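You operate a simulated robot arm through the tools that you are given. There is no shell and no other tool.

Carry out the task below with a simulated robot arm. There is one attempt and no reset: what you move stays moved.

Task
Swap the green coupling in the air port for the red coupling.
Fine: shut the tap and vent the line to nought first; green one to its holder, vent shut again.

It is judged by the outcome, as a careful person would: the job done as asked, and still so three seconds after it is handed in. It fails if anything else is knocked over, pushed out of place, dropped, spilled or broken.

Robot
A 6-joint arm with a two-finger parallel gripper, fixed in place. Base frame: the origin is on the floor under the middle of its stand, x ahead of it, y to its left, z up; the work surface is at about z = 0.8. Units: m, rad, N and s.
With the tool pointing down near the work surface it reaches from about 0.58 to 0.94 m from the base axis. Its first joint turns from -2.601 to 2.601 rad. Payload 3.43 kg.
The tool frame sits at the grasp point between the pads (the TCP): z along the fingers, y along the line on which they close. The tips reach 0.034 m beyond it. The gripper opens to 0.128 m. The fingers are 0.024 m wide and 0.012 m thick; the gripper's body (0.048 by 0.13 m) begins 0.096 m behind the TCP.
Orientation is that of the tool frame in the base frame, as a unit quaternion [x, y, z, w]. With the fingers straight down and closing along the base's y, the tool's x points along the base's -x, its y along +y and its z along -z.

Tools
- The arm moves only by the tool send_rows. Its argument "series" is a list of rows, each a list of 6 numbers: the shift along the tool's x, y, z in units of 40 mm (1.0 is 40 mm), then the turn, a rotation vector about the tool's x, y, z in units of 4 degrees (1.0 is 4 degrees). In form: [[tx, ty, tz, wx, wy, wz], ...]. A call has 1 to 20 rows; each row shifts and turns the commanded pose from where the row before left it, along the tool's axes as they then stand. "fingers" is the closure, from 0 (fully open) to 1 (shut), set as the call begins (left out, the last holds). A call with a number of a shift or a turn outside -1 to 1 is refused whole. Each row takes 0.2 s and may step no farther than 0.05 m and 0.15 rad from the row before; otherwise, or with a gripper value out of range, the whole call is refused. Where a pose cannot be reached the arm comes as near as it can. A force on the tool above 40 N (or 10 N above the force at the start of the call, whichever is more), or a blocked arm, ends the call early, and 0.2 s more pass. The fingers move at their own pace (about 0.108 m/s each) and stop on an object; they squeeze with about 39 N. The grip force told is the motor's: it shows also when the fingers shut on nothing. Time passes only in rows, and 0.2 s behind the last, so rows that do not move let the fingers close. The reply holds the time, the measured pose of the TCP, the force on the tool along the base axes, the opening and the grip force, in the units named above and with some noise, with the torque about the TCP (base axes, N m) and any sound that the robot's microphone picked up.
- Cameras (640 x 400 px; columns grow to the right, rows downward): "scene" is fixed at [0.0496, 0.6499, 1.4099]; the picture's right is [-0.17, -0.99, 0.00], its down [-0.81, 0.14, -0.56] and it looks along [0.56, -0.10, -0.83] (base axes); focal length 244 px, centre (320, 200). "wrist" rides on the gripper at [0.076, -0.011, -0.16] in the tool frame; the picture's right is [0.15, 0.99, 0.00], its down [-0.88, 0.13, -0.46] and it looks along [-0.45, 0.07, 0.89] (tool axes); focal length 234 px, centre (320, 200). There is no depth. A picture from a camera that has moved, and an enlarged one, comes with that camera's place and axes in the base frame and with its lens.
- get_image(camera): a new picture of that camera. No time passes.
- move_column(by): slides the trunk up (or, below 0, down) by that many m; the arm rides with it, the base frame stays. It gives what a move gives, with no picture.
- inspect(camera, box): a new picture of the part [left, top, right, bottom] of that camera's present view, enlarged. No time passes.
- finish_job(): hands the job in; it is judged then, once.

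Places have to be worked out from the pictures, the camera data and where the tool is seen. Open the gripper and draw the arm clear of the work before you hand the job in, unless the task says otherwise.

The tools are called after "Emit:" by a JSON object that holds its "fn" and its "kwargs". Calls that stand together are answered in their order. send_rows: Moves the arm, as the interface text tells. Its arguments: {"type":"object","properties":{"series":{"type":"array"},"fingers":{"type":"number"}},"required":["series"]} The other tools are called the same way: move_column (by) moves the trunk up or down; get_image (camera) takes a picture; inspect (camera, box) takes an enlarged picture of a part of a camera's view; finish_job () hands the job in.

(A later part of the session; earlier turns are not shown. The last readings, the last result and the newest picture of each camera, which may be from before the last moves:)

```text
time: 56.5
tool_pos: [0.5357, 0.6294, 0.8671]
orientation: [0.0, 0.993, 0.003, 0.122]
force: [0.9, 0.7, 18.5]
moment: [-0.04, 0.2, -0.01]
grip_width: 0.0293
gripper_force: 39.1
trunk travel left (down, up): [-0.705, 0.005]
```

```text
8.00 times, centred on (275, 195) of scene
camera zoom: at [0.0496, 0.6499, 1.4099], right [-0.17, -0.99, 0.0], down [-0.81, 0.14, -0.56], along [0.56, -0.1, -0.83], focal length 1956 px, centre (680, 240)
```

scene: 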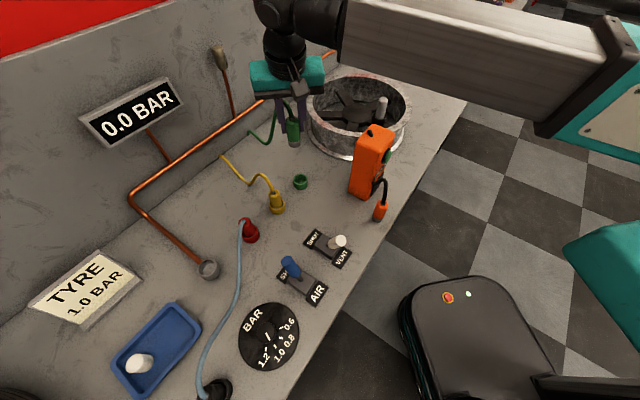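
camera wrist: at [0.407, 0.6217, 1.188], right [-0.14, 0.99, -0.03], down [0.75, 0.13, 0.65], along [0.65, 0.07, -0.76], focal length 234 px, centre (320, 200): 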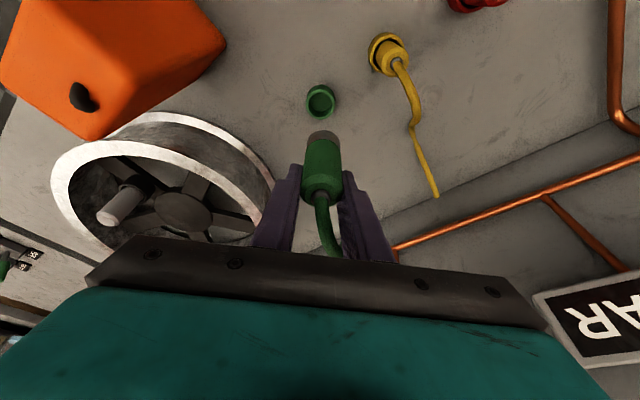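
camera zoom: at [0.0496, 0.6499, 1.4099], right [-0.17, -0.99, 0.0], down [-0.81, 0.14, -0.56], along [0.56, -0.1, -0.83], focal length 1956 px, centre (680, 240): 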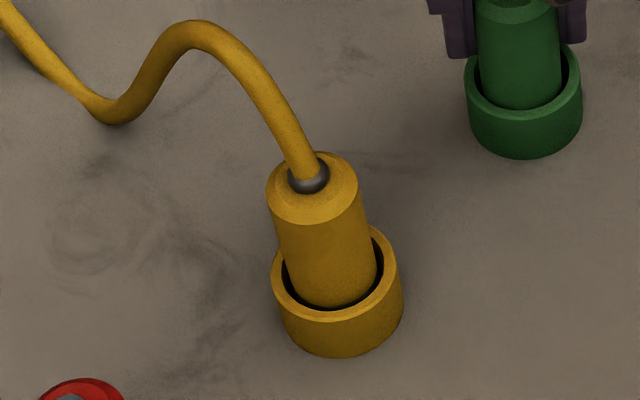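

Firm floor contact at 18 N, and the green coupling now stands as deep as the yellow one: seated. I relax the downward command by 2.5 mm and open the fingers.

Emit:
{"fn": "send_rows", "kwargs": {"series": [[-0.015, 0, -0.06, 0, 0, 0], [0, 0, 0, 0, 0, 0]]}}

Emit:
{"fn": "send_rows", "kwargs": {"series": [[0, 0, 0, 0, 0, 0], [0, 0, 0, 0, 0, 0], [0, 0, 0, 0, 0, 0]], "fingers": 0.42}}

Emit:
{"fn": "get_image", "kwargs": {"camera": "wrist"}}

Emit:
{"fn": "inspect", "kwargs": {"camera": "scene", "box": [270, 130, 350, 200]}}

```text
time: 57.1
tool_pos: [0.5367, 0.6287, 0.8675]
orientation: [-0.001, 0.993, 0.002, 0.121]
force: [2.8, 3.2, 9.4]
moment: [0.08, -0.12, 0.01]
grip_width: 0.0291
gripper_force: 39.8
trunk travel left (down, up): [-0.705, 0.005]
```

```text
time: 57.9
tool_pos: [0.5357, 0.6299, 0.8663]
orientation: [-0.001, 0.993, 0.002, 0.12]
force: [0.1, 0.2, 0.2]
moment: [0.01, -0.02, 0.0]
grip_width: 0.0741
gripper_force: 0.0
trunk travel left (down, up): [-0.705, 0.005]
```

```text
taken
camera wrist: at [0.4242, 0.6167, 1.0054], right [-0.14, 0.99, -0.03], down [0.75, 0.13, 0.65], along [0.65, 0.07, -0.76], focal length 234 px, centre (320, 200)
```

wrist: 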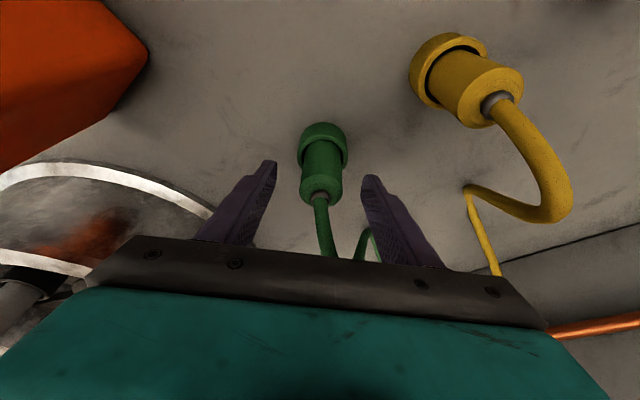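

```text
5.71 times, centred on (310, 165) of scene
camera zoom: at [0.0496, 0.6499, 1.4099], right [-0.17, -0.99, 0.0], down [-0.81, 0.14, -0.56], along [0.56, -0.1, -0.83], focal length 1397 px, centre (377, 400)
```

zoom: 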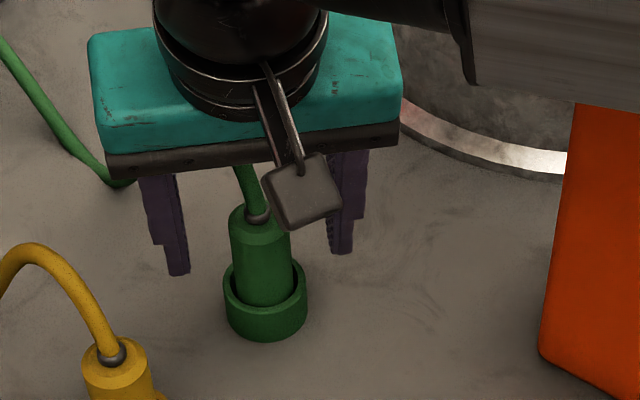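

Green is seated in its holder and released. I'll record exactly how it looks in the wrist view at this relative pose, so I can grasp the red one with the same relative pose.

Emit:
{"fn": "inspect", "kwargs": {"camera": "wrist", "box": [280, 110, 370, 210]}}

```text
4.00 times, centred on (325, 160) of wrist
camera zoom: at [0.4242, 0.6167, 1.0054], right [-0.14, 0.99, -0.03], down [0.75, 0.13, 0.65], along [0.65, 0.07, -0.76], focal length 937 px, centre (300, 360)
```

zoom: 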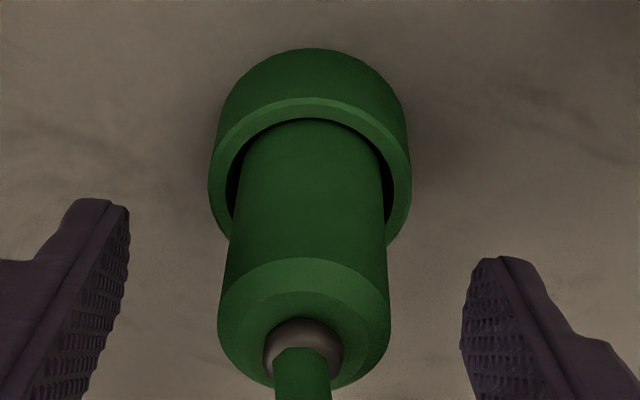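

Reference recorded. Now I lift straight up, then traverse to above the red coupling (axis estimated at (0.373, 0.783)).

Emit:
{"fn": "send_rows", "kwargs": {"series": [[-0.05, 0, -0.2, 0, 0, 0], [-0.1, 0, -0.4, 0, 0, 0], [-0.2, 0, -0.8, 0, 0, 0], [-0.2, 0, -0.8, 0, 0, 0], [-0.2, 0, -0.8, 0, 0, 0], [-0.22, 0, -0.9, 0, 0, 0], [0.637, 0.6375, -0.1565, 0, 0, 0], [0.637, 0.6375, -0.1565, 0, 0, 0], [0.637, 0.6375, -0.1565, 0, 0, 0], [0.637, 0.6375, -0.1565, 0, 0, 0], [0.637, 0.6375, -0.1565, 0, 0, 0], [0.637, 0.6375, -0.1565, 0, 0, 0], [0, 0, 0, 0, 0, 0]]}}

Emit:
{"fn": "get_image", "kwargs": {"camera": "wrist"}}

Emit:
{"fn": "get_image", "kwargs": {"camera": "scene"}}

```text
time: 60.7
tool_pos: [0.3775, 0.7807, 1.029]
orientation: [-0.001, 0.993, 0.002, 0.12]
force: [-0.1, 0.3, -0.3]
moment: [0.01, 0.01, 0.04]
grip_width: 0.0741
gripper_force: 0.1
trunk travel left (down, up): [-0.705, 0.005]
```

```text
taken
camera wrist: at [0.2664, 0.7674, 1.1664], right [-0.14, 0.99, -0.03], down [0.75, 0.13, 0.65], along [0.65, 0.07, -0.76], focal length 234 px, centre (320, 200)
```

wrist: 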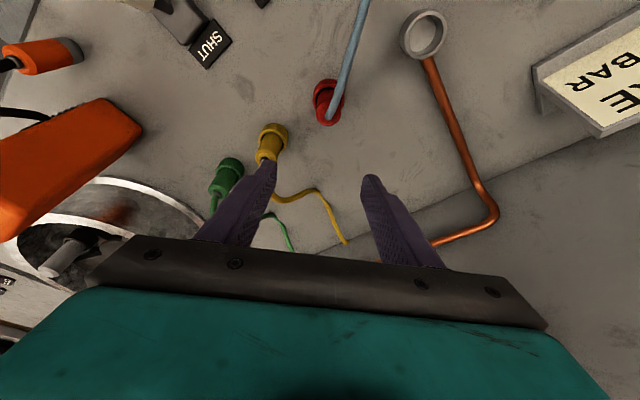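

```text
taken
```

scene: 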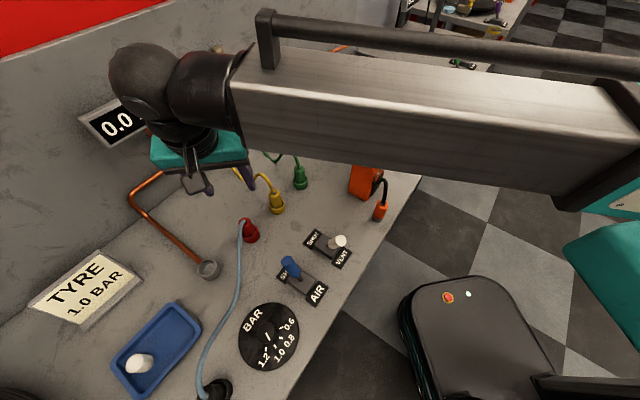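

Green stands properly in its holder. Zoom on the red coupling to refine its position.

Emit:
{"fn": "inspect", "kwargs": {"camera": "wrist", "box": [285, 60, 375, 150]}}

Emit:
{"fn": "inspect", "kwargs": {"camera": "scene", "box": [225, 205, 275, 255]}}

```text
4.44 times, centred on (330, 105) of wrist
camera zoom: at [0.2664, 0.7674, 1.1664], right [-0.14, 0.99, -0.03], down [0.75, 0.13, 0.65], along [0.65, 0.07, -0.76], focal length 1041 px, centre (276, 622)
```

zoom: 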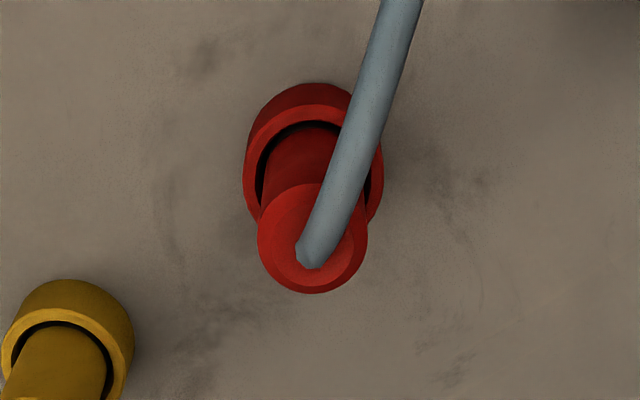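

```text
8.00 times, centred on (250, 230) of scene
camera zoom: at [0.0496, 0.6499, 1.4099], right [-0.17, -0.99, 0.0], down [-0.81, 0.14, -0.56], along [0.56, -0.1, -0.83], focal length 1956 px, centre (880, -40)
```

zoom: 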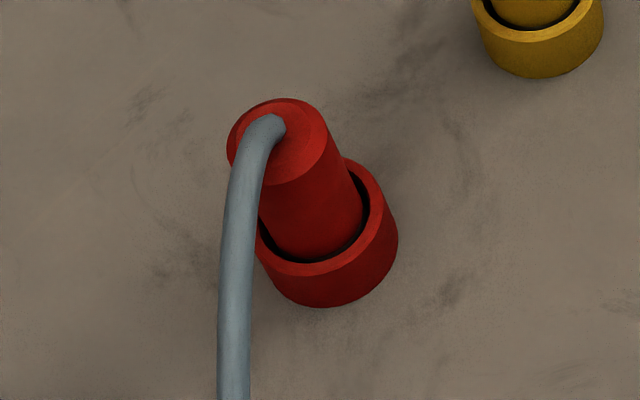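

Red axis estimated at (0.3735, 0.7825). I descend part way to TCP ≈ (0.380, 0.7845, 0.93), the same relative offset as used with green.

Emit:
{"fn": "send_rows", "kwargs": {"series": [[0.1335, 0.024, 0.604, 0, 0, 0], [0.1335, 0.024, 0.604, 0, 0, 0], [0.1335, 0.024, 0.604, 0, 0, 0], [0.1335, 0.024, 0.604, 0, 0, 0], [0, 0, 0, 0, 0, 0]]}}

Emit:
{"fn": "get_image", "kwargs": {"camera": "wrist"}}

Emit:
{"fn": "inspect", "kwargs": {"camera": "wrist", "box": [280, 110, 370, 210]}}

```text
time: 61.9
tool_pos: [0.3803, 0.7839, 0.9295]
orientation: [-0.001, 0.993, 0.002, 0.12]
force: [0.3, -0.2, 0.7]
moment: [-0.02, 0.02, -0.01]
grip_width: 0.0739
gripper_force: 0.1
trunk travel left (down, up): [-0.705, 0.005]
```

```text
taken
camera wrist: at [0.2679, 0.7721, 1.0669], right [-0.14, 0.99, -0.03], down [0.75, 0.13, 0.65], along [0.65, 0.07, -0.76], focal length 234 px, centre (320, 200)
```

wrist: 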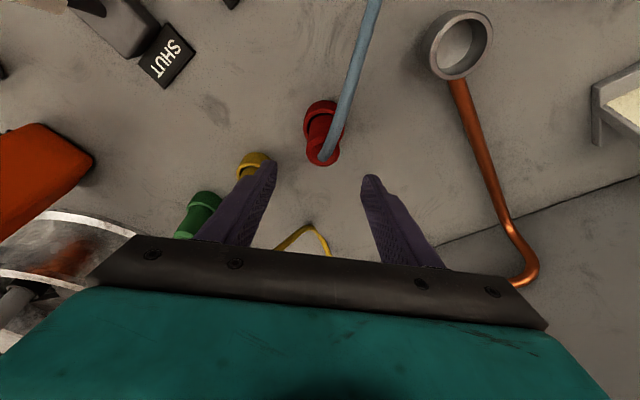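

```text
4.00 times, centred on (325, 160) of wrist
camera zoom: at [0.2679, 0.7721, 1.0669], right [-0.14, 0.99, -0.03], down [0.75, 0.13, 0.65], along [0.65, 0.07, -0.76], focal length 937 px, centre (300, 360)
```

zoom: 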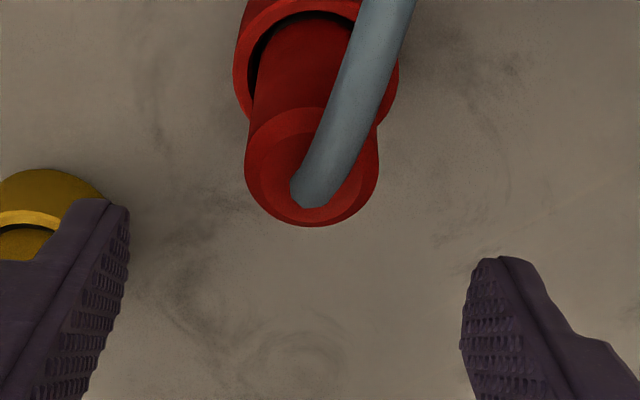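

Well lined up between the fingers. Lowering to near the grip height.

Emit:
{"fn": "send_rows", "kwargs": {"series": [[0.12, 0, 0.485, 0, 0, 0], [0.12, 0, 0.485, 0, 0, 0], [0.09, 0, 0.36, 0, 0, 0], [0, 0, 0, 0, 0, 0]]}}

Emit:
{"fn": "inspect", "kwargs": {"camera": "wrist", "box": [280, 110, 370, 210]}}

```text
time: 62.9
tool_pos: [0.3801, 0.7866, 0.8745]
orientation: [0.0, 0.993, 0.002, 0.12]
force: [0.1, -0.4, 0.1]
moment: [-0.03, 0.01, -0.02]
grip_width: 0.0742
gripper_force: 0.0
trunk travel left (down, up): [-0.705, 0.005]
```

```text
4.00 times, centred on (325, 160) of wrist
camera zoom: at [0.2691, 0.7739, 1.0123], right [-0.14, 0.99, -0.03], down [0.75, 0.13, 0.65], along [0.65, 0.07, -0.76], focal length 937 px, centre (300, 360)
```

zoom: 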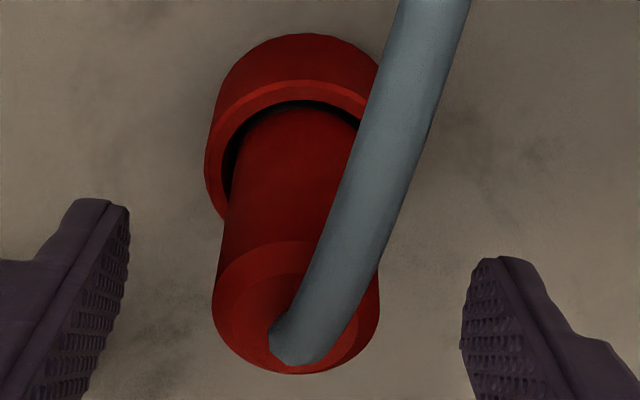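

Comparing with the reference view: I need about 7 mm lower and ~1.8 mm in −y for the identical relative pose. Applying, then closing on the red coupling.

Emit:
{"fn": "send_rows", "kwargs": {"series": [[0, -0.045, 0, 0, 0, 0], [0.021, 0, 0.085, 0, 0, 0], [0.021, 0, 0.085, 0, 0, 0], [0, 0, 0, 0, 0, 0]]}}

Emit:
{"fn": "inspect", "kwargs": {"camera": "wrist", "box": [280, 110, 370, 210]}}

```text
time: 63.9
tool_pos: [0.382, 0.7839, 0.8667]
orientation: [-0.001, 0.993, 0.002, 0.12]
force: [0.7, 0.7, -0.1]
moment: [0.02, 0.01, 0.01]
grip_width: 0.074
gripper_force: 0.2
trunk travel left (down, up): [-0.705, 0.005]
```

```text
4.00 times, centred on (325, 160) of wrist
camera zoom: at [0.2698, 0.772, 1.0056], right [-0.14, 0.99, -0.03], down [0.75, 0.13, 0.65], along [0.65, 0.07, -0.76], focal length 937 px, centre (300, 360)
```

zoom: 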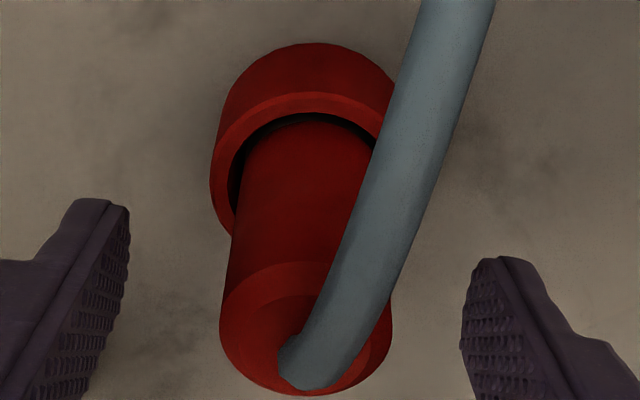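

Very close to the reference. I shift 3 mm in −x for a more central pad contact, then close the fingers.

Emit:
{"fn": "send_rows", "kwargs": {"series": [[0.073, 0, -0.018, 0, 0, 0], [0, 0, 0, 0, 0, 0]]}}

Emit:
{"fn": "inspect", "kwargs": {"camera": "wrist", "box": [280, 110, 370, 210]}}

Emit:
{"fn": "send_rows", "kwargs": {"series": [[0, 0, 0, 0, 0, 0], [0, 0, 0, 0, 0, 0], [0, 0, 0, 0, 0, 0], [0, 0, 0, 0, 0, 0]], "fingers": 1}}

Emit:
{"fn": "inspect", "kwargs": {"camera": "wrist", "box": [280, 110, 370, 210]}}

```text
time: 64.5
tool_pos: [0.3791, 0.786, 0.8687]
orientation: [-0.001, 0.993, 0.003, 0.121]
force: [0.1, 0.8, -0.6]
moment: [-0.02, -0.03, 0.01]
grip_width: 0.074
gripper_force: 0.1
trunk travel left (down, up): [-0.705, 0.005]
```

```text
4.00 times, centred on (325, 160) of wrist
camera zoom: at [0.2664, 0.7723, 1.0052], right [-0.14, 0.99, -0.03], down [0.75, 0.13, 0.65], along [0.65, 0.07, -0.76], focal length 937 px, centre (300, 360)
```

zoom: 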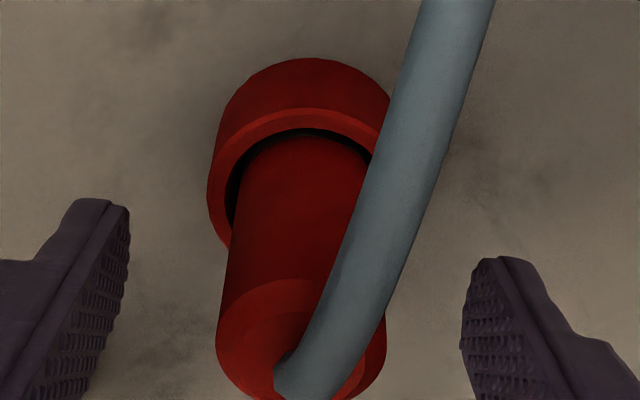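

```text
time: 65.5
tool_pos: [0.3785, 0.7846, 0.8671]
orientation: [0.0, 0.993, 0.002, 0.119]
force: [0.2, -1.8, -0.9]
moment: [-0.03, 0.02, -0.01]
grip_width: 0.0291
gripper_force: 39.3
trunk travel left (down, up): [-0.705, 0.005]
```

```text
4.00 times, centred on (325, 160) of wrist
camera zoom: at [0.2664, 0.7723, 1.0052], right [-0.14, 0.99, -0.03], down [0.75, 0.13, 0.65], along [0.65, 0.07, -0.76], focal length 937 px, centre (300, 360)
```

zoom: 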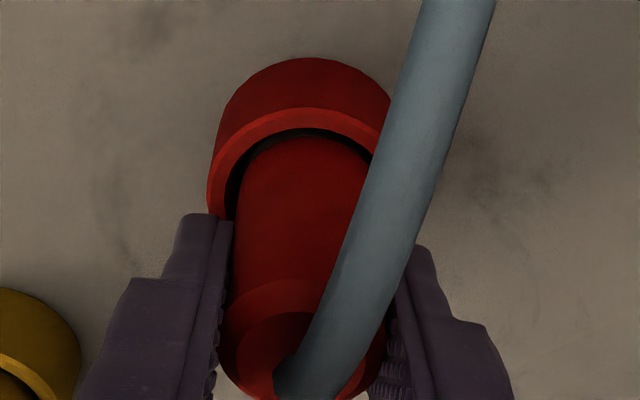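

Red is gripped (29 mm, 39 N). Lift vertically, the first 3 cm gently.

Emit:
{"fn": "send_rows", "kwargs": {"series": [[-0.03, 0, -0.121, 0, 0, 0], [-0.06, 0, -0.243, 0, 0, 0], [-0.06, 0, -0.243, 0, 0, 0], [0, 0, 0, 0, 0, 0]]}}

Emit:
{"fn": "inspect", "kwargs": {"camera": "wrist", "box": [260, 70, 400, 210]}}

```text
time: 66.5
tool_pos: [0.3775, 0.7845, 0.8932]
orientation: [-0.002, 0.993, 0.002, 0.12]
force: [0.3, -0.5, -0.7]
moment: [0.01, 0.03, -0.02]
grip_width: 0.0293
gripper_force: 39.1
trunk travel left (down, up): [-0.705, 0.005]
```

```text
2.86 times, centred on (330, 140) of wrist
camera zoom: at [0.2665, 0.7721, 1.0312], right [-0.14, 0.99, -0.03], down [0.75, 0.13, 0.65], along [0.65, 0.07, -0.76], focal length 669 px, centre (291, 371)
```

zoom: 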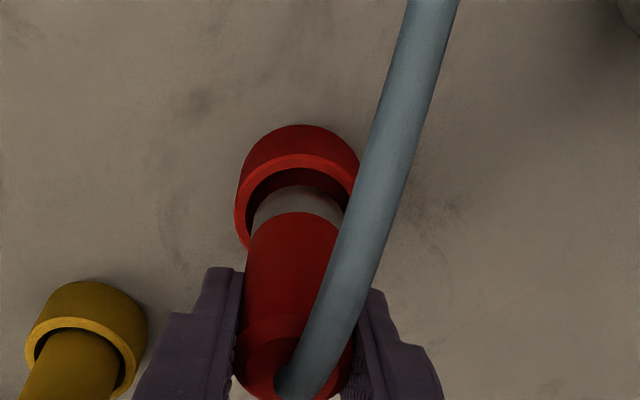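

Rising freely. Continue up, then carry it over toward the port, retracing the green coupling's extraction pose.

Emit:
{"fn": "send_rows", "kwargs": {"series": [[-0.163, 0, -0.664, 0, 0, 0], [-0.163, 0, -0.664, 0, 0, 0], [-0.163, 0, -0.664, 0, 0, 0], [0.432, 0.4675, -0.106, 0, 0, 0], [0.432, 0.4675, -0.106, 0, 0, 0], [0.432, 0.4675, -0.106, 0, 0, 0], [0.432, 0.4675, -0.106, 0, 0, 0], [0.432, 0.4675, -0.106, 0, 0, 0], [0, 0, 0, 0, 0, 0]]}}

Emit:
{"fn": "get_image", "kwargs": {"camera": "wrist"}}

Emit:
{"fn": "get_image", "kwargs": {"camera": "scene"}}

```text
time: 68.5
tool_pos: [0.2887, 0.8772, 0.9739]
orientation: [-0.001, 0.993, 0.002, 0.12]
force: [0.1, 0.6, -0.7]
moment: [0.01, 0.0, 0.01]
grip_width: 0.0292
gripper_force: 38.8
trunk travel left (down, up): [-0.705, 0.005]
```

```text
taken
camera wrist: at [0.1762, 0.865, 1.1108], right [-0.14, 0.99, -0.03], down [0.75, 0.13, 0.65], along [0.65, 0.07, -0.76], focal length 234 px, centre (320, 200)
```

wrist: 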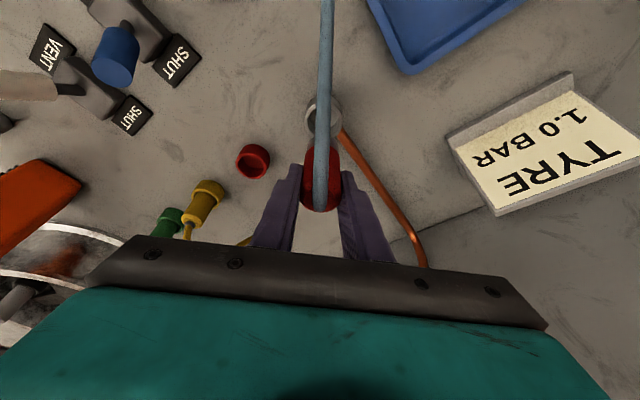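

```text
taken
```

scene: 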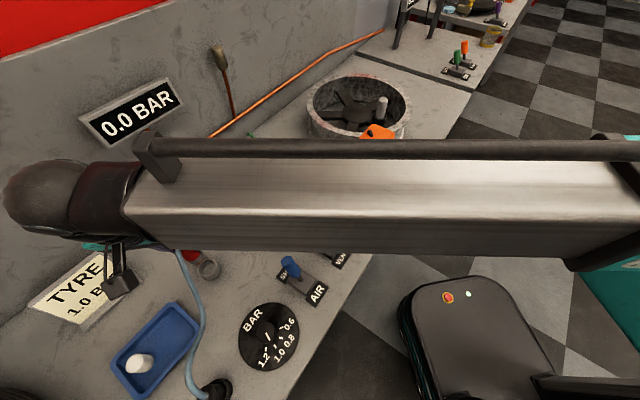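

Emit:
{"fn": "inspect", "kwargs": {"camera": "wrist", "box": [240, 70, 440, 260]}}

Emit:
{"fn": "inspect", "kwargs": {"camera": "scene", "box": [170, 240, 240, 290]}}

```text
2.11 times, centred on (340, 165) of wrist
camera zoom: at [0.1762, 0.865, 1.1108], right [-0.14, 0.99, -0.03], down [0.75, 0.13, 0.65], along [0.65, 0.07, -0.76], focal length 493 px, centre (278, 274)
```

zoom: 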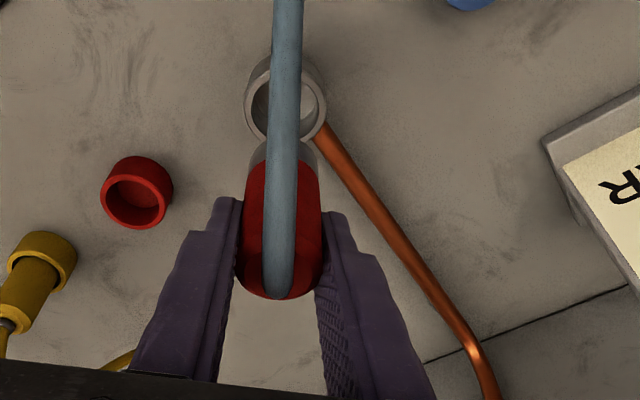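

```text
8.00 times, centred on (205, 265) of scene
camera zoom: at [0.0496, 0.6499, 1.4099], right [-0.17, -0.99, 0.0], down [-0.81, 0.14, -0.56], along [0.56, -0.1, -0.83], focal length 1956 px, centre (1240, -320)
```

zoom: 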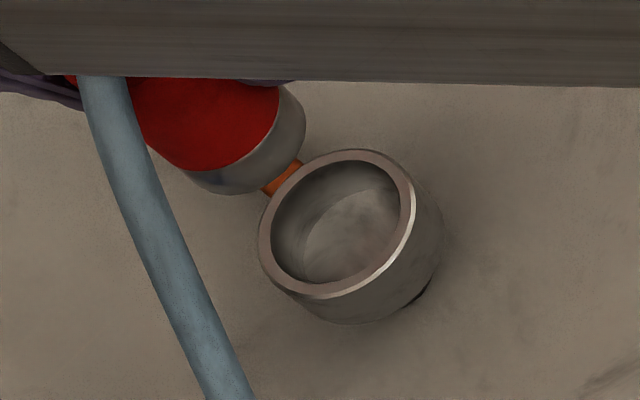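

Red holder empty, coupling held above the port along the same path. I lower with the trunk 45 mm and then check alignment close to the rim.

Emit:
{"fn": "move_column", "kwargs": {"by": -0.045}}

Emit:
{"fn": "inspect", "kwargs": {"camera": "wrist", "box": [285, 95, 365, 165]}}

Emit:
{"fn": "inspect", "kwargs": {"camera": "scene", "box": [170, 240, 240, 290]}}

```text
time: 69.4
tool_pos: [0.2869, 0.8768, 0.9288]
orientation: [-0.002, 0.993, 0.002, 0.12]
force: [0.1, 0.7, 0.0]
moment: [0.01, 0.01, 0.0]
grip_width: 0.0292
gripper_force: 38.3
trunk travel left (down, up): [-0.66, 0.05]
```

```text
5.71 times, centred on (325, 130) of wrist
camera zoom: at [0.1762, 0.8648, 1.066], right [-0.14, 0.99, -0.03], down [0.75, 0.13, 0.65], along [0.65, 0.07, -0.76], focal length 1338 px, centre (291, 600)
```

zoom: 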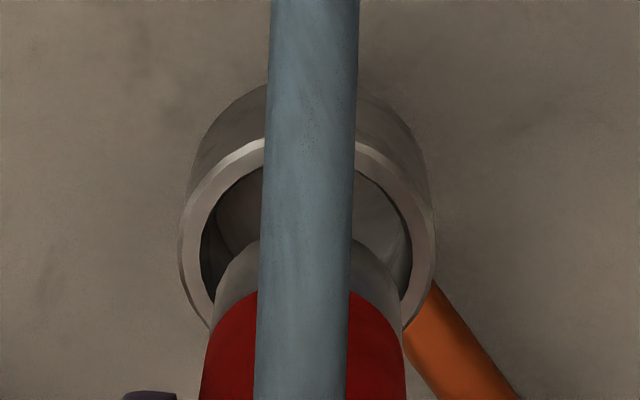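

```text
8.00 times, centred on (205, 265) of scene
camera zoom: at [0.0496, 0.6499, 1.4099], right [-0.17, -0.99, 0.0], down [-0.81, 0.14, -0.56], along [0.56, -0.1, -0.83], focal length 1956 px, centre (1240, -320)
```

zoom: 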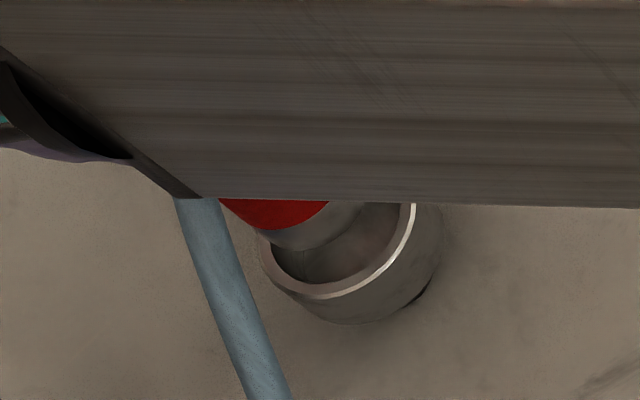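

Clearance in the port is generous (~4 mm per side); estimates suggest I'm ~2 mm too far in +x and ~1 mm in +y. I correct that and look again.

Emit:
{"fn": "send_rows", "kwargs": {"series": [[0.049, -0.025, -0.012, 0, 0, 0], [0, 0, 0, 0, 0, 0]]}}

Emit:
{"fn": "move_column", "kwargs": {"by": -0.012}}

Emit:
{"fn": "inspect", "kwargs": {"camera": "wrist", "box": [285, 95, 365, 165]}}

Emit:
{"fn": "inspect", "kwargs": {"camera": "scene", "box": [170, 240, 240, 290]}}

```text
time: 70.0
tool_pos: [0.2865, 0.8763, 0.9289]
orientation: [-0.001, 0.993, 0.002, 0.12]
force: [0.0, 0.4, -0.8]
moment: [0.02, 0.0, 0.03]
grip_width: 0.0291
gripper_force: 39.5
trunk travel left (down, up): [-0.66, 0.05]
```

```text
time: 70.6
tool_pos: [0.2853, 0.8763, 0.9168]
orientation: [-0.001, 0.993, 0.002, 0.12]
force: [0.2, -0.3, -1.2]
moment: [0.0, 0.01, 0.0]
grip_width: 0.0293
gripper_force: 39.3
trunk travel left (down, up): [-0.648, 0.062]
```

```text
5.71 times, centred on (325, 130) of wrist
camera zoom: at [0.1743, 0.8638, 1.054], right [-0.14, 0.99, -0.03], down [0.75, 0.13, 0.65], along [0.65, 0.07, -0.76], focal length 1338 px, centre (291, 600)
```

zoom: 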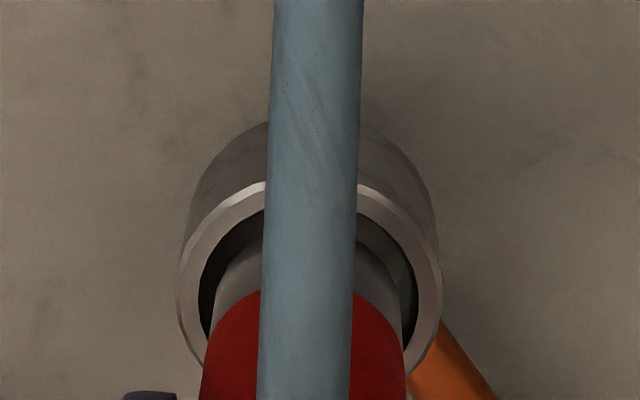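

```text
8.00 times, centred on (205, 265) of scene
camera zoom: at [0.0496, 0.6499, 1.4099], right [-0.17, -0.99, 0.0], down [-0.81, 0.14, -0.56], along [0.56, -0.1, -0.83], focal length 1956 px, centre (1240, -320)
```

zoom: 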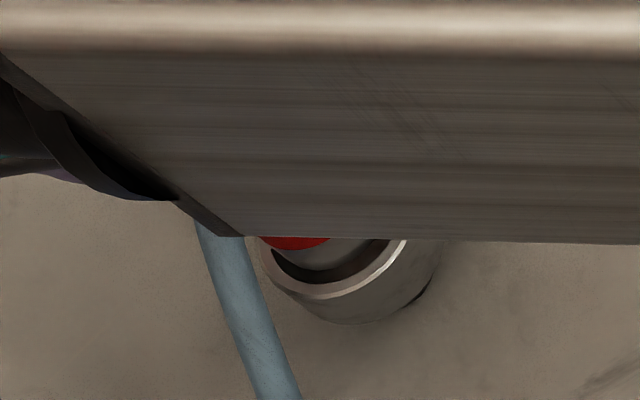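

Well centred over the port hole now. Lower the trunk another 18 mm into the socket, and check forces.

Emit:
{"fn": "move_column", "kwargs": {"by": -0.018}}

Emit:
{"fn": "inspect", "kwargs": {"camera": "wrist", "box": [285, 95, 365, 165]}}

```text
time: 71.2
tool_pos: [0.2865, 0.8765, 0.8987]
orientation: [-0.002, 0.993, 0.002, 0.12]
force: [-0.1, -0.7, 0.0]
moment: [0.0, 0.02, 0.03]
grip_width: 0.0291
gripper_force: 38.9
trunk travel left (down, up): [-0.63, 0.08]
```

```text
5.71 times, centred on (325, 130) of wrist
camera zoom: at [0.1743, 0.8638, 1.036], right [-0.14, 0.99, -0.03], down [0.75, 0.13, 0.65], along [0.65, 0.07, -0.76], focal length 1338 px, centre (291, 600)
```

zoom: 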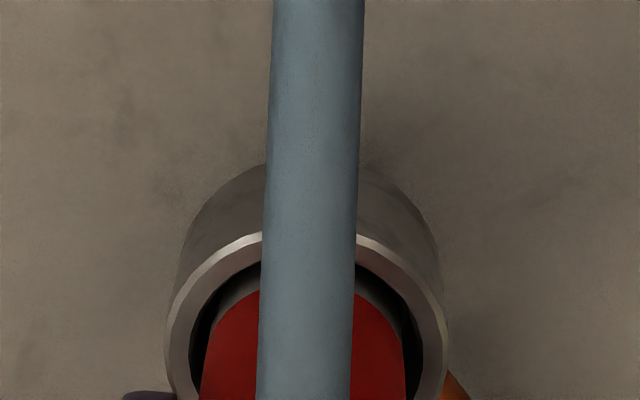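

The spigot is inside the port with no contact. Lower the last millimetres gently until the floor is felt.

Emit:
{"fn": "send_rows", "kwargs": {"series": [[0.012, 0, 0.0485, 0, 0, 0], [0.012, 0, 0.0485, 0, 0, 0], [0.012, 0, 0.0485, 0, 0, 0], [0, 0, 0, 0, 0, 0]]}}

Emit:
{"fn": "inspect", "kwargs": {"camera": "wrist", "box": [260, 90, 400, 230]}}

```text
time: 72.2
tool_pos: [0.2845, 0.8769, 0.8929]
orientation: [-0.001, 0.993, 0.002, 0.12]
force: [-1.2, 0.1, 3.1]
moment: [-0.01, 0.05, 0.0]
grip_width: 0.029
gripper_force: 39.6
trunk travel left (down, up): [-0.63, 0.08]
```

```text
2.86 times, centred on (330, 160) of wrist
camera zoom: at [0.1737, 0.8639, 1.0307], right [-0.14, 0.99, -0.03], down [0.75, 0.13, 0.65], along [0.65, 0.07, -0.76], focal length 669 px, centre (291, 314)
```

zoom: 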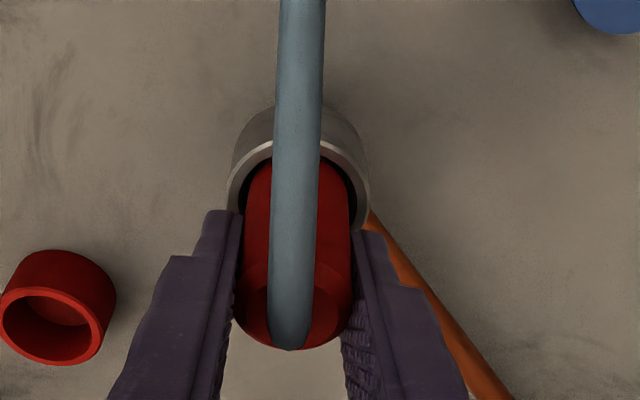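

Light contact (≈4 N up) at z=0.893, matching the seat height. I'll press 2 mm more to confirm it's on the floor.

Emit:
{"fn": "send_rows", "kwargs": {"series": [[0.012, 0, 0.0485, 0, 0, 0], [0.012, 0, 0.0485, 0, 0, 0], [0, 0, 0, 0, 0, 0]]}}

Emit:
{"fn": "inspect", "kwargs": {"camera": "wrist", "box": [260, 90, 400, 230]}}

```text
time: 73.0
tool_pos: [0.2859, 0.8764, 0.8931]
orientation: [-0.001, 0.993, 0.005, 0.121]
force: [-1.5, 2.7, 26.7]
moment: [-0.01, 0.24, 0.02]
grip_width: 0.0291
gripper_force: 38.9
trunk travel left (down, up): [-0.63, 0.08]
```

```text
2.86 times, centred on (330, 160) of wrist
camera zoom: at [0.1733, 0.863, 1.0303], right [-0.14, 0.99, -0.03], down [0.74, 0.13, 0.66], along [0.65, 0.07, -0.75], focal length 669 px, centre (291, 314)
```

zoom: 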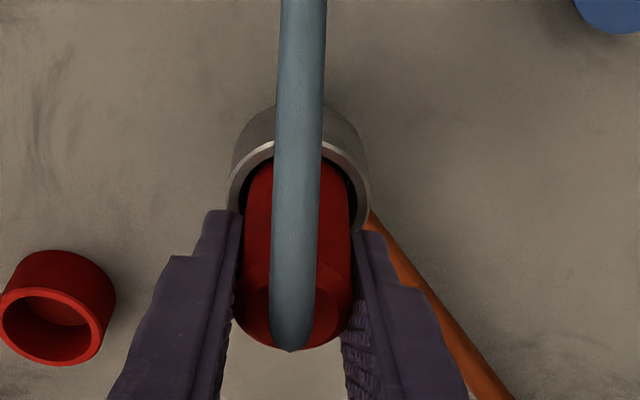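

Firm floor contact (27 N, no further travel): the red coupling is seated in the port. Relax the push and open the fingers.

Emit:
{"fn": "send_rows", "kwargs": {"series": [[-0.021, 0, -0.085, 0, 0, 0], [0, 0, 0, 0, 0, 0]]}}

Emit:
{"fn": "send_rows", "kwargs": {"series": [[0, 0, 0, 0, 0, 0], [0, 0, 0, 0, 0, 0], [0, 0, 0, 0, 0, 0]], "fingers": 0.42}}

Emit:
{"fn": "inspect", "kwargs": {"camera": "wrist", "box": [260, 90, 400, 230]}}

```text
time: 73.6
tool_pos: [0.2854, 0.8771, 0.8934]
orientation: [-0.001, 0.993, 0.003, 0.121]
force: [-0.5, 3.7, 17.2]
moment: [0.16, 0.14, 0.0]
grip_width: 0.0294
gripper_force: 39.0
trunk travel left (down, up): [-0.63, 0.08]
```

```text
time: 74.4
tool_pos: [0.2852, 0.877, 0.8921]
orientation: [-0.001, 0.993, 0.002, 0.12]
force: [-0.3, -0.5, 0.0]
moment: [-0.02, -0.01, -0.01]
grip_width: 0.0742
gripper_force: 0.0
trunk travel left (down, up): [-0.63, 0.08]
```

```text
2.86 times, centred on (330, 160) of wrist
camera zoom: at [0.1742, 0.8643, 1.0294], right [-0.14, 0.99, -0.03], down [0.75, 0.13, 0.65], along [0.65, 0.07, -0.76], focal length 669 px, centre (291, 314)
```

zoom: 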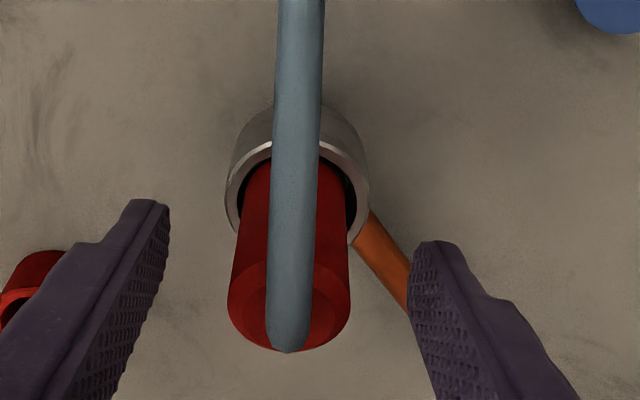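

Red stands upright in the port. Lift straight up with the trunk, then check.

Emit:
{"fn": "move_column", "kwargs": {"by": 0.075}}

Emit:
{"fn": "send_rows", "kwargs": {"series": [[-0.17, -0.48, -0.454, 0, 0, 0], [-0.17, -0.48, -0.454, 0, 0, 0], [-0.17, -0.6, -0.454, 0, 0, 0], [-0.17, -0.6, -0.454, 0, 0, 0], [0, 0, 0, 0, 0, 0]]}}

Emit:
{"fn": "get_image", "kwargs": {"camera": "wrist"}}

Emit:
{"fn": "get_image", "kwargs": {"camera": "scene"}}

```text
time: 75.6
tool_pos: [0.2859, 0.8768, 0.9665]
orientation: [-0.002, 0.993, 0.002, 0.121]
force: [0.5, -0.9, 0.2]
moment: [-0.01, 0.01, 0.0]
grip_width: 0.0744
gripper_force: 0.1
trunk travel left (down, up): [-0.705, 0.005]
```

```text
time: 76.8
tool_pos: [0.2944, 0.791, 1.0444]
orientation: [-0.002, 0.993, 0.003, 0.12]
force: [-0.6, 0.1, 0.7]
moment: [-0.01, 0.0, 0.0]
grip_width: 0.0742
gripper_force: 0.1
trunk travel left (down, up): [-0.705, 0.005]
```

```text
taken
camera wrist: at [0.183, 0.7777, 1.1825], right [-0.14, 0.99, -0.03], down [0.75, 0.13, 0.65], along [0.65, 0.07, -0.76], focal length 234 px, centre (320, 200)
```

wrist: 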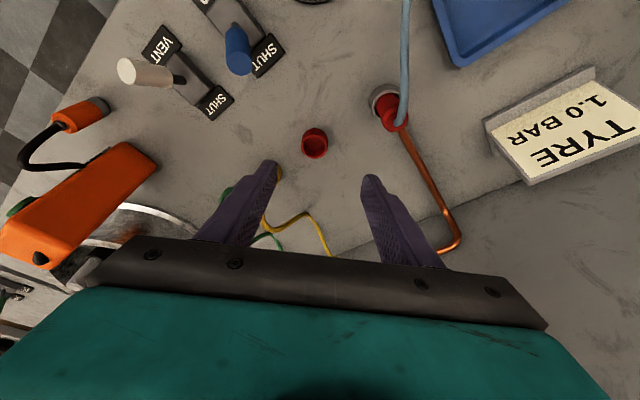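

```text
taken
```

scene: 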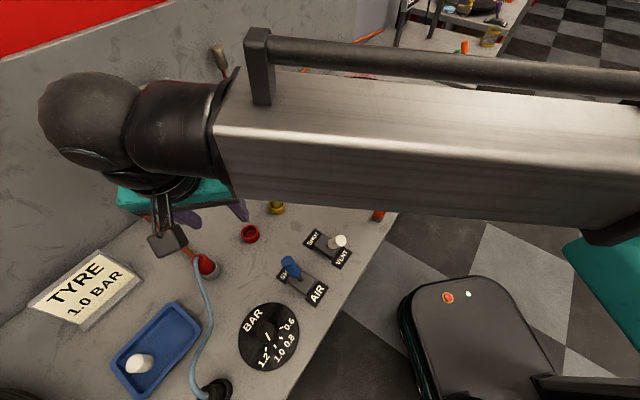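

Both couplings are placed; red holder is empty and red is in the port. Now I untilt the tool and turn it so tool y is along the lever swing, for shutting the vent.

Emit:
{"fn": "send_rows", "kwargs": {"series": [[0, 0, 0, 0, 0.875, 0], [0, 0, 0, 0, 0.875, 0], [0, 0, 0, 0, 0.875, 0], [0, 0, 0, 0, 0.875, 0], [0, 0, 0, 0, 0, 0.9375], [0, 0, 0, 0, 0, 0.9375], [0, 0, 0, 0, 0, 0.9375], [0, 0, 0, 0, 0, 0.9375], [0, 0, 0, 0, 0, 0.9375], [0, 0, 0, 0, 0, 0.9375], [0, 0, 0, 0, 0, 0.9375], [0, 0, 0, 0, 0, 0.9375], [0, 0, 0, 0, 0, 0.9375], [0, 0, 0, 0, 0, 0.9375], [0, 0, 0, 0, 0, 0.9375], [0, 0, 0, 0, 0, 0.9375], [0, 0, 0, 0, 0, 0]]}}

Emit:
{"fn": "get_image", "kwargs": {"camera": "wrist"}}

```text
time: 80.4
tool_pos: [0.2949, 0.7889, 1.0436]
orientation: [0.382, 0.924, 0.001, -0.001]
force: [0.0, -0.3, -0.3]
moment: [0.01, -0.05, -0.02]
grip_width: 0.0742
gripper_force: 0.1
trunk travel left (down, up): [-0.705, 0.005]
```

```text
taken
camera wrist: at [0.234, 0.8341, 1.2049], right [0.59, 0.8, 0.0], down [0.72, -0.53, 0.45], along [0.36, -0.27, -0.89], focal length 234 px, centre (320, 200)
```

wrist: 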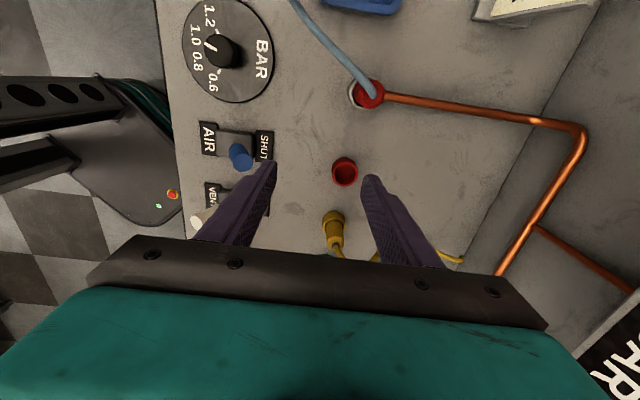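

Orientation is right. Moving over the vent lever with the fingers open to straddle it.

Emit:
{"fn": "send_rows", "kwargs": {"series": [[-0.622, -0.673, 0, 0, 0, 0], [-0.622, -0.673, 0, 0, 0, 0], [-0.622, -0.673, 0, 0, 0, 0], [-0.622, -0.673, 0, 0, 0, 0], [-0.622, -0.673, 0, 0, 0, 0], [-0.622, -0.673, 0, 0, 0, 0], [0, 0, 0, 0, 0, 0]]}}

Emit:
{"fn": "get_image", "kwargs": {"camera": "wrist"}}

Emit:
{"fn": "get_image", "kwargs": {"camera": "scene"}}

```text
time: 82.0
tool_pos: [0.2869, 0.5684, 1.0423]
orientation: [0.381, 0.924, 0.001, -0.002]
force: [-0.8, 0.1, -0.3]
moment: [0.04, 0.01, -0.01]
grip_width: 0.0742
gripper_force: 0.1
trunk travel left (down, up): [-0.705, 0.005]
```

```text
taken
camera wrist: at [0.2259, 0.6134, 1.2031], right [0.59, 0.8, 0.0], down [0.72, -0.53, 0.45], along [0.36, -0.27, -0.89], focal length 234 px, centre (320, 200)
```

wrist: 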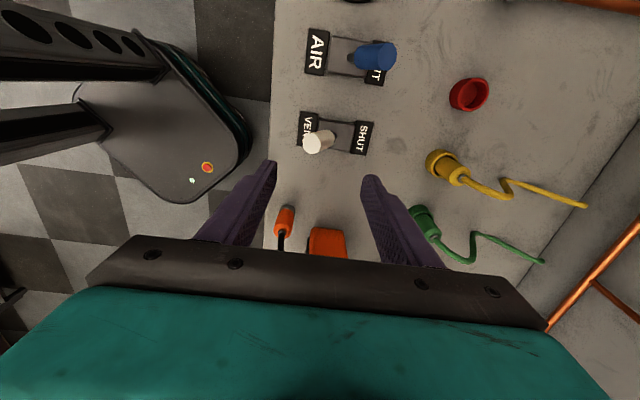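

```text
taken
```

scene: 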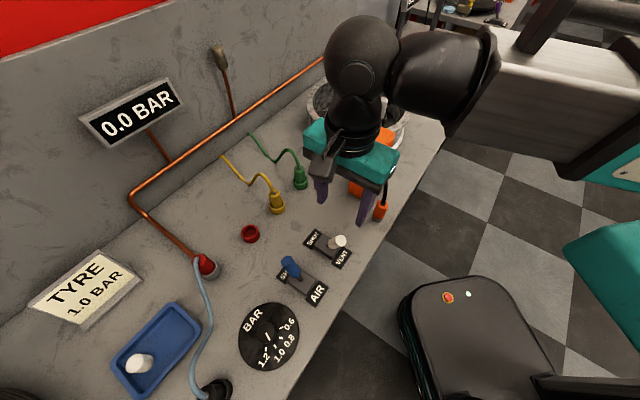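

The white lever leans to VENT with its tip at e2≈0.5975, between where my fingers will straddle. Lower the trunk 0.08 m (tips stay above the lever), then check.

Emit:
{"fn": "move_column", "kwargs": {"by": -0.08}}

Emit:
{"fn": "get_image", "kwargs": {"camera": "wrist"}}

```text
time: 83.1
tool_pos: [0.2859, 0.5689, 0.9627]
orientation: [0.382, 0.924, 0.001, -0.002]
force: [-0.1, -0.2, -0.2]
moment: [0.01, 0.01, 0.0]
grip_width: 0.0742
gripper_force: 0.1
trunk travel left (down, up): [-0.625, 0.085]
```

```text
taken
camera wrist: at [0.2258, 0.6133, 1.1232], right [0.59, 0.8, 0.0], down [0.72, -0.53, 0.45], along [0.36, -0.27, -0.89], focal length 234 px, centre (320, 200)
```

wrist: 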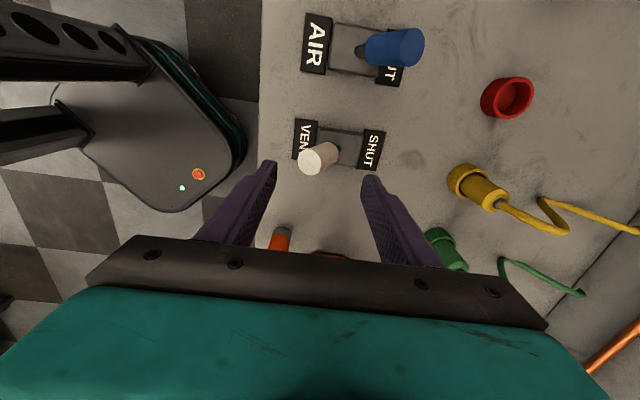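

The handle is centred between the fingertips. Lower the last 58 mm to straddle it.

Emit:
{"fn": "send_rows", "kwargs": {"series": [[0.05, 0, 0.48, 0, 0, 0], [0.05, 0, 0.48, 0, 0, 0], [0, 0, 0.48, 0, 0, 0], [0, 0, 0, 0, 0, 0]]}}

Emit:
{"fn": "inspect", "kwargs": {"camera": "wrist", "box": [220, 100, 420, 240]}}

```text
time: 84.1
tool_pos: [0.2835, 0.5701, 0.9037]
orientation: [0.381, 0.924, 0.001, -0.003]
force: [-0.1, 0.0, 0.1]
moment: [-0.03, -0.04, 0.03]
grip_width: 0.074
gripper_force: 0.1
trunk travel left (down, up): [-0.625, 0.085]
```

```text
2.86 times, centred on (320, 170) of wrist
camera zoom: at [0.2223, 0.616, 1.0645], right [0.59, 0.8, 0.0], down [0.72, -0.53, 0.45], along [0.36, -0.27, -0.89], focal length 669 px, centre (320, 286)
```

zoom: 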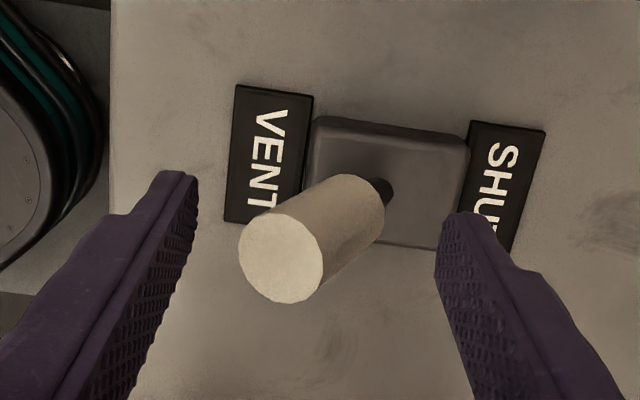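

Straddling the handle cleanly. Now drag it toward SHUT along +y of the tool.

Emit:
{"fn": "send_rows", "kwargs": {"series": [[0, 0.3, 0, 0, 0, 0], [0, 0.3, 0, 0, 0, 0], [0, 0.3, 0, 0, 0, 0], [0, 0.3, 0, 0, 0, 0], [0, 0.3, 0, 0, 0, 0], [0, 0, 0, 0, 0, 0]]}}

Emit:
{"fn": "inspect", "kwargs": {"camera": "wrist", "box": [220, 100, 420, 240]}}

```text
time: 85.5
tool_pos: [0.327, 0.6151, 0.9045]
orientation: [0.382, 0.924, 0.001, -0.003]
force: [-0.8, 0.1, 0.6]
moment: [0.01, 0.02, -0.02]
grip_width: 0.0743
gripper_force: 0.4
trunk travel left (down, up): [-0.625, 0.085]
```

```text
2.86 times, centred on (320, 170) of wrist
camera zoom: at [0.2653, 0.6589, 1.0659], right [0.59, 0.8, 0.0], down [0.72, -0.53, 0.45], along [0.36, -0.27, -0.89], focal length 669 px, centre (320, 286)
```

zoom: 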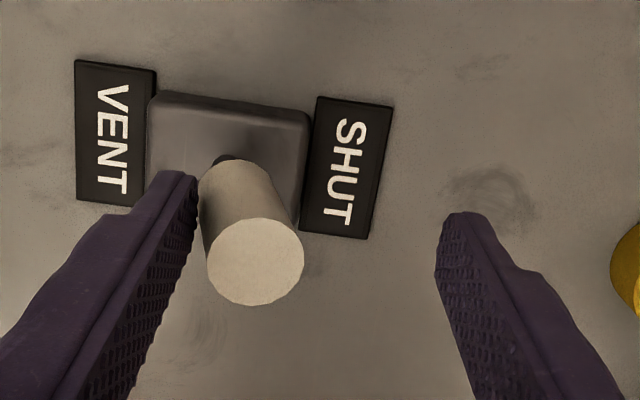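

The lever is past upright. Continue in 4 mm steps to its SHUT stop.

Emit:
{"fn": "send_rows", "kwargs": {"series": [[0, 0.1, 0, 0, 0, 0], [0, 0.1, 0, 0, 0, 0], [0, 0.1, 0, 0, 0, 0], [0, 0, 0, 0, 0, 0]]}}

Emit:
{"fn": "inspect", "kwargs": {"camera": "wrist", "box": [220, 100, 420, 240]}}

```text
time: 86.5
tool_pos: [0.3349, 0.625, 0.9055]
orientation: [0.381, 0.924, 0.001, -0.002]
force: [0.1, -0.4, 0.9]
moment: [-0.04, 0.03, 0.01]
grip_width: 0.0744
gripper_force: 0.1
trunk travel left (down, up): [-0.625, 0.085]
```

```text
2.86 times, centred on (320, 170) of wrist
camera zoom: at [0.2734, 0.6679, 1.0657], right [0.59, 0.8, 0.0], down [0.72, -0.53, 0.45], along [0.36, -0.27, -0.89], focal length 669 px, centre (320, 286)
```

zoom: 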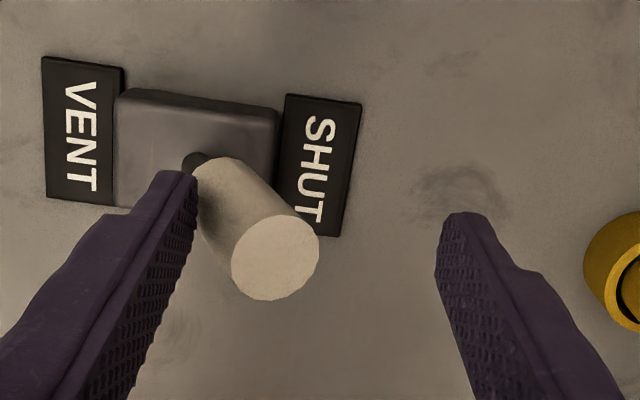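

Leaning clearly to SHUT; no stop force yet. A bit further.

Emit:
{"fn": "send_rows", "kwargs": {"series": [[0, 0.08, 0, 0, 0, 0], [0, 0.06, 0, 0, 0, 0], [0, 0, 0, 0, 0, 0]]}}

Emit:
{"fn": "inspect", "kwargs": {"camera": "wrist", "box": [220, 100, 420, 240]}}

```text
time: 87.3
tool_pos: [0.3366, 0.6264, 0.904]
orientation: [0.382, 0.924, 0.0, -0.002]
force: [-9.5, -5.8, 2.2]
moment: [-0.28, 0.4, -0.17]
grip_width: 0.0804
gripper_force: 5.5
trunk travel left (down, up): [-0.625, 0.085]
```

```text
2.86 times, centred on (320, 170) of wrist
camera zoom: at [0.2761, 0.6704, 1.0656], right [0.59, 0.8, 0.0], down [0.72, -0.53, 0.45], along [0.36, -0.27, -0.89], focal length 669 px, centre (320, 286)
```

zoom: 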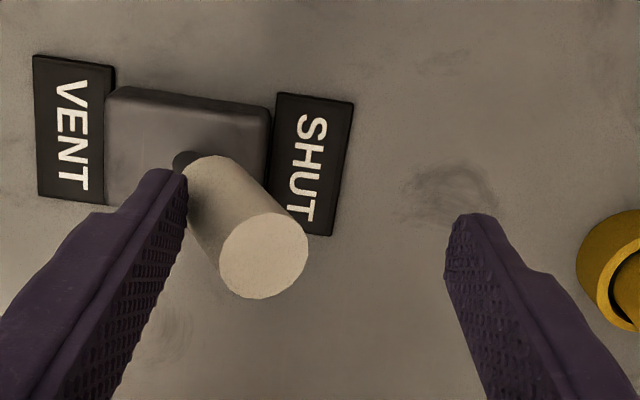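

The stop is reached (11 N, fingers starting to give), so the vent is fully SHUT. Back off 18 mm, then rise straight up clear of the lever.

Emit:
{"fn": "send_rows", "kwargs": {"series": [[0, -0.25, 0, 0, 0, 0], [0, -0.2, 0, 0, 0, 0], [0, 0, -0.6, 0, 0, 0], [0, 0, -0.8, 0, 0, 0], [0, 0, -0.9, 0, 0, 0], [0, 0, -0.9, 0, 0, 0], [0, 0, 0, 0, 0, 0]]}}

Emit:
{"fn": "get_image", "kwargs": {"camera": "wrist"}}

Emit:
{"fn": "get_image", "kwargs": {"camera": "scene"}}

```text
time: 88.9
tool_pos: [0.3255, 0.6141, 1.0341]
orientation: [0.382, 0.924, 0.001, -0.001]
force: [0.4, 0.8, 0.5]
moment: [-0.02, 0.0, -0.02]
grip_width: 0.0743
gripper_force: 0.2
trunk travel left (down, up): [-0.625, 0.085]
```

```text
taken
camera wrist: at [0.2634, 0.6585, 1.1939], right [0.59, 0.8, 0.0], down [0.72, -0.53, 0.45], along [0.36, -0.27, -0.89], focal length 234 px, centre (320, 200)
```

wrist: 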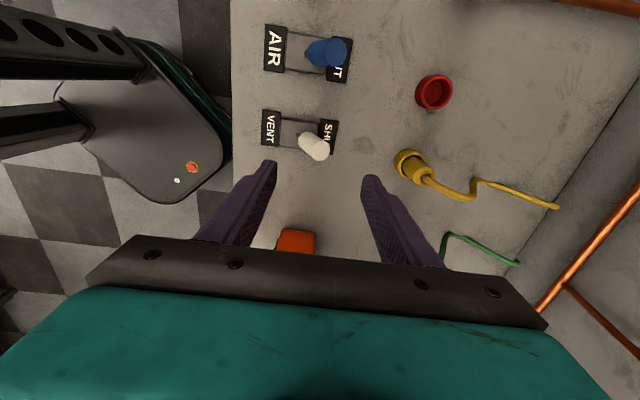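

```text
taken
```

scene: 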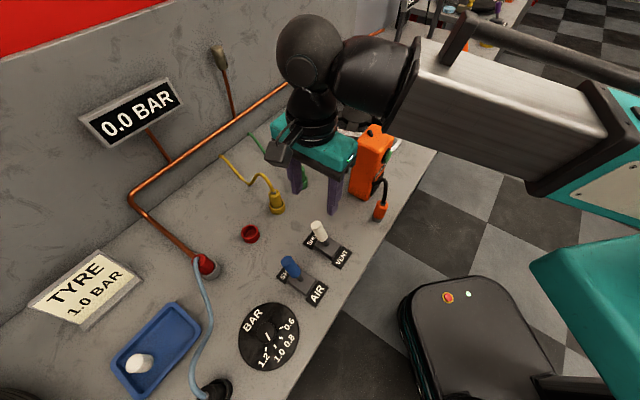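

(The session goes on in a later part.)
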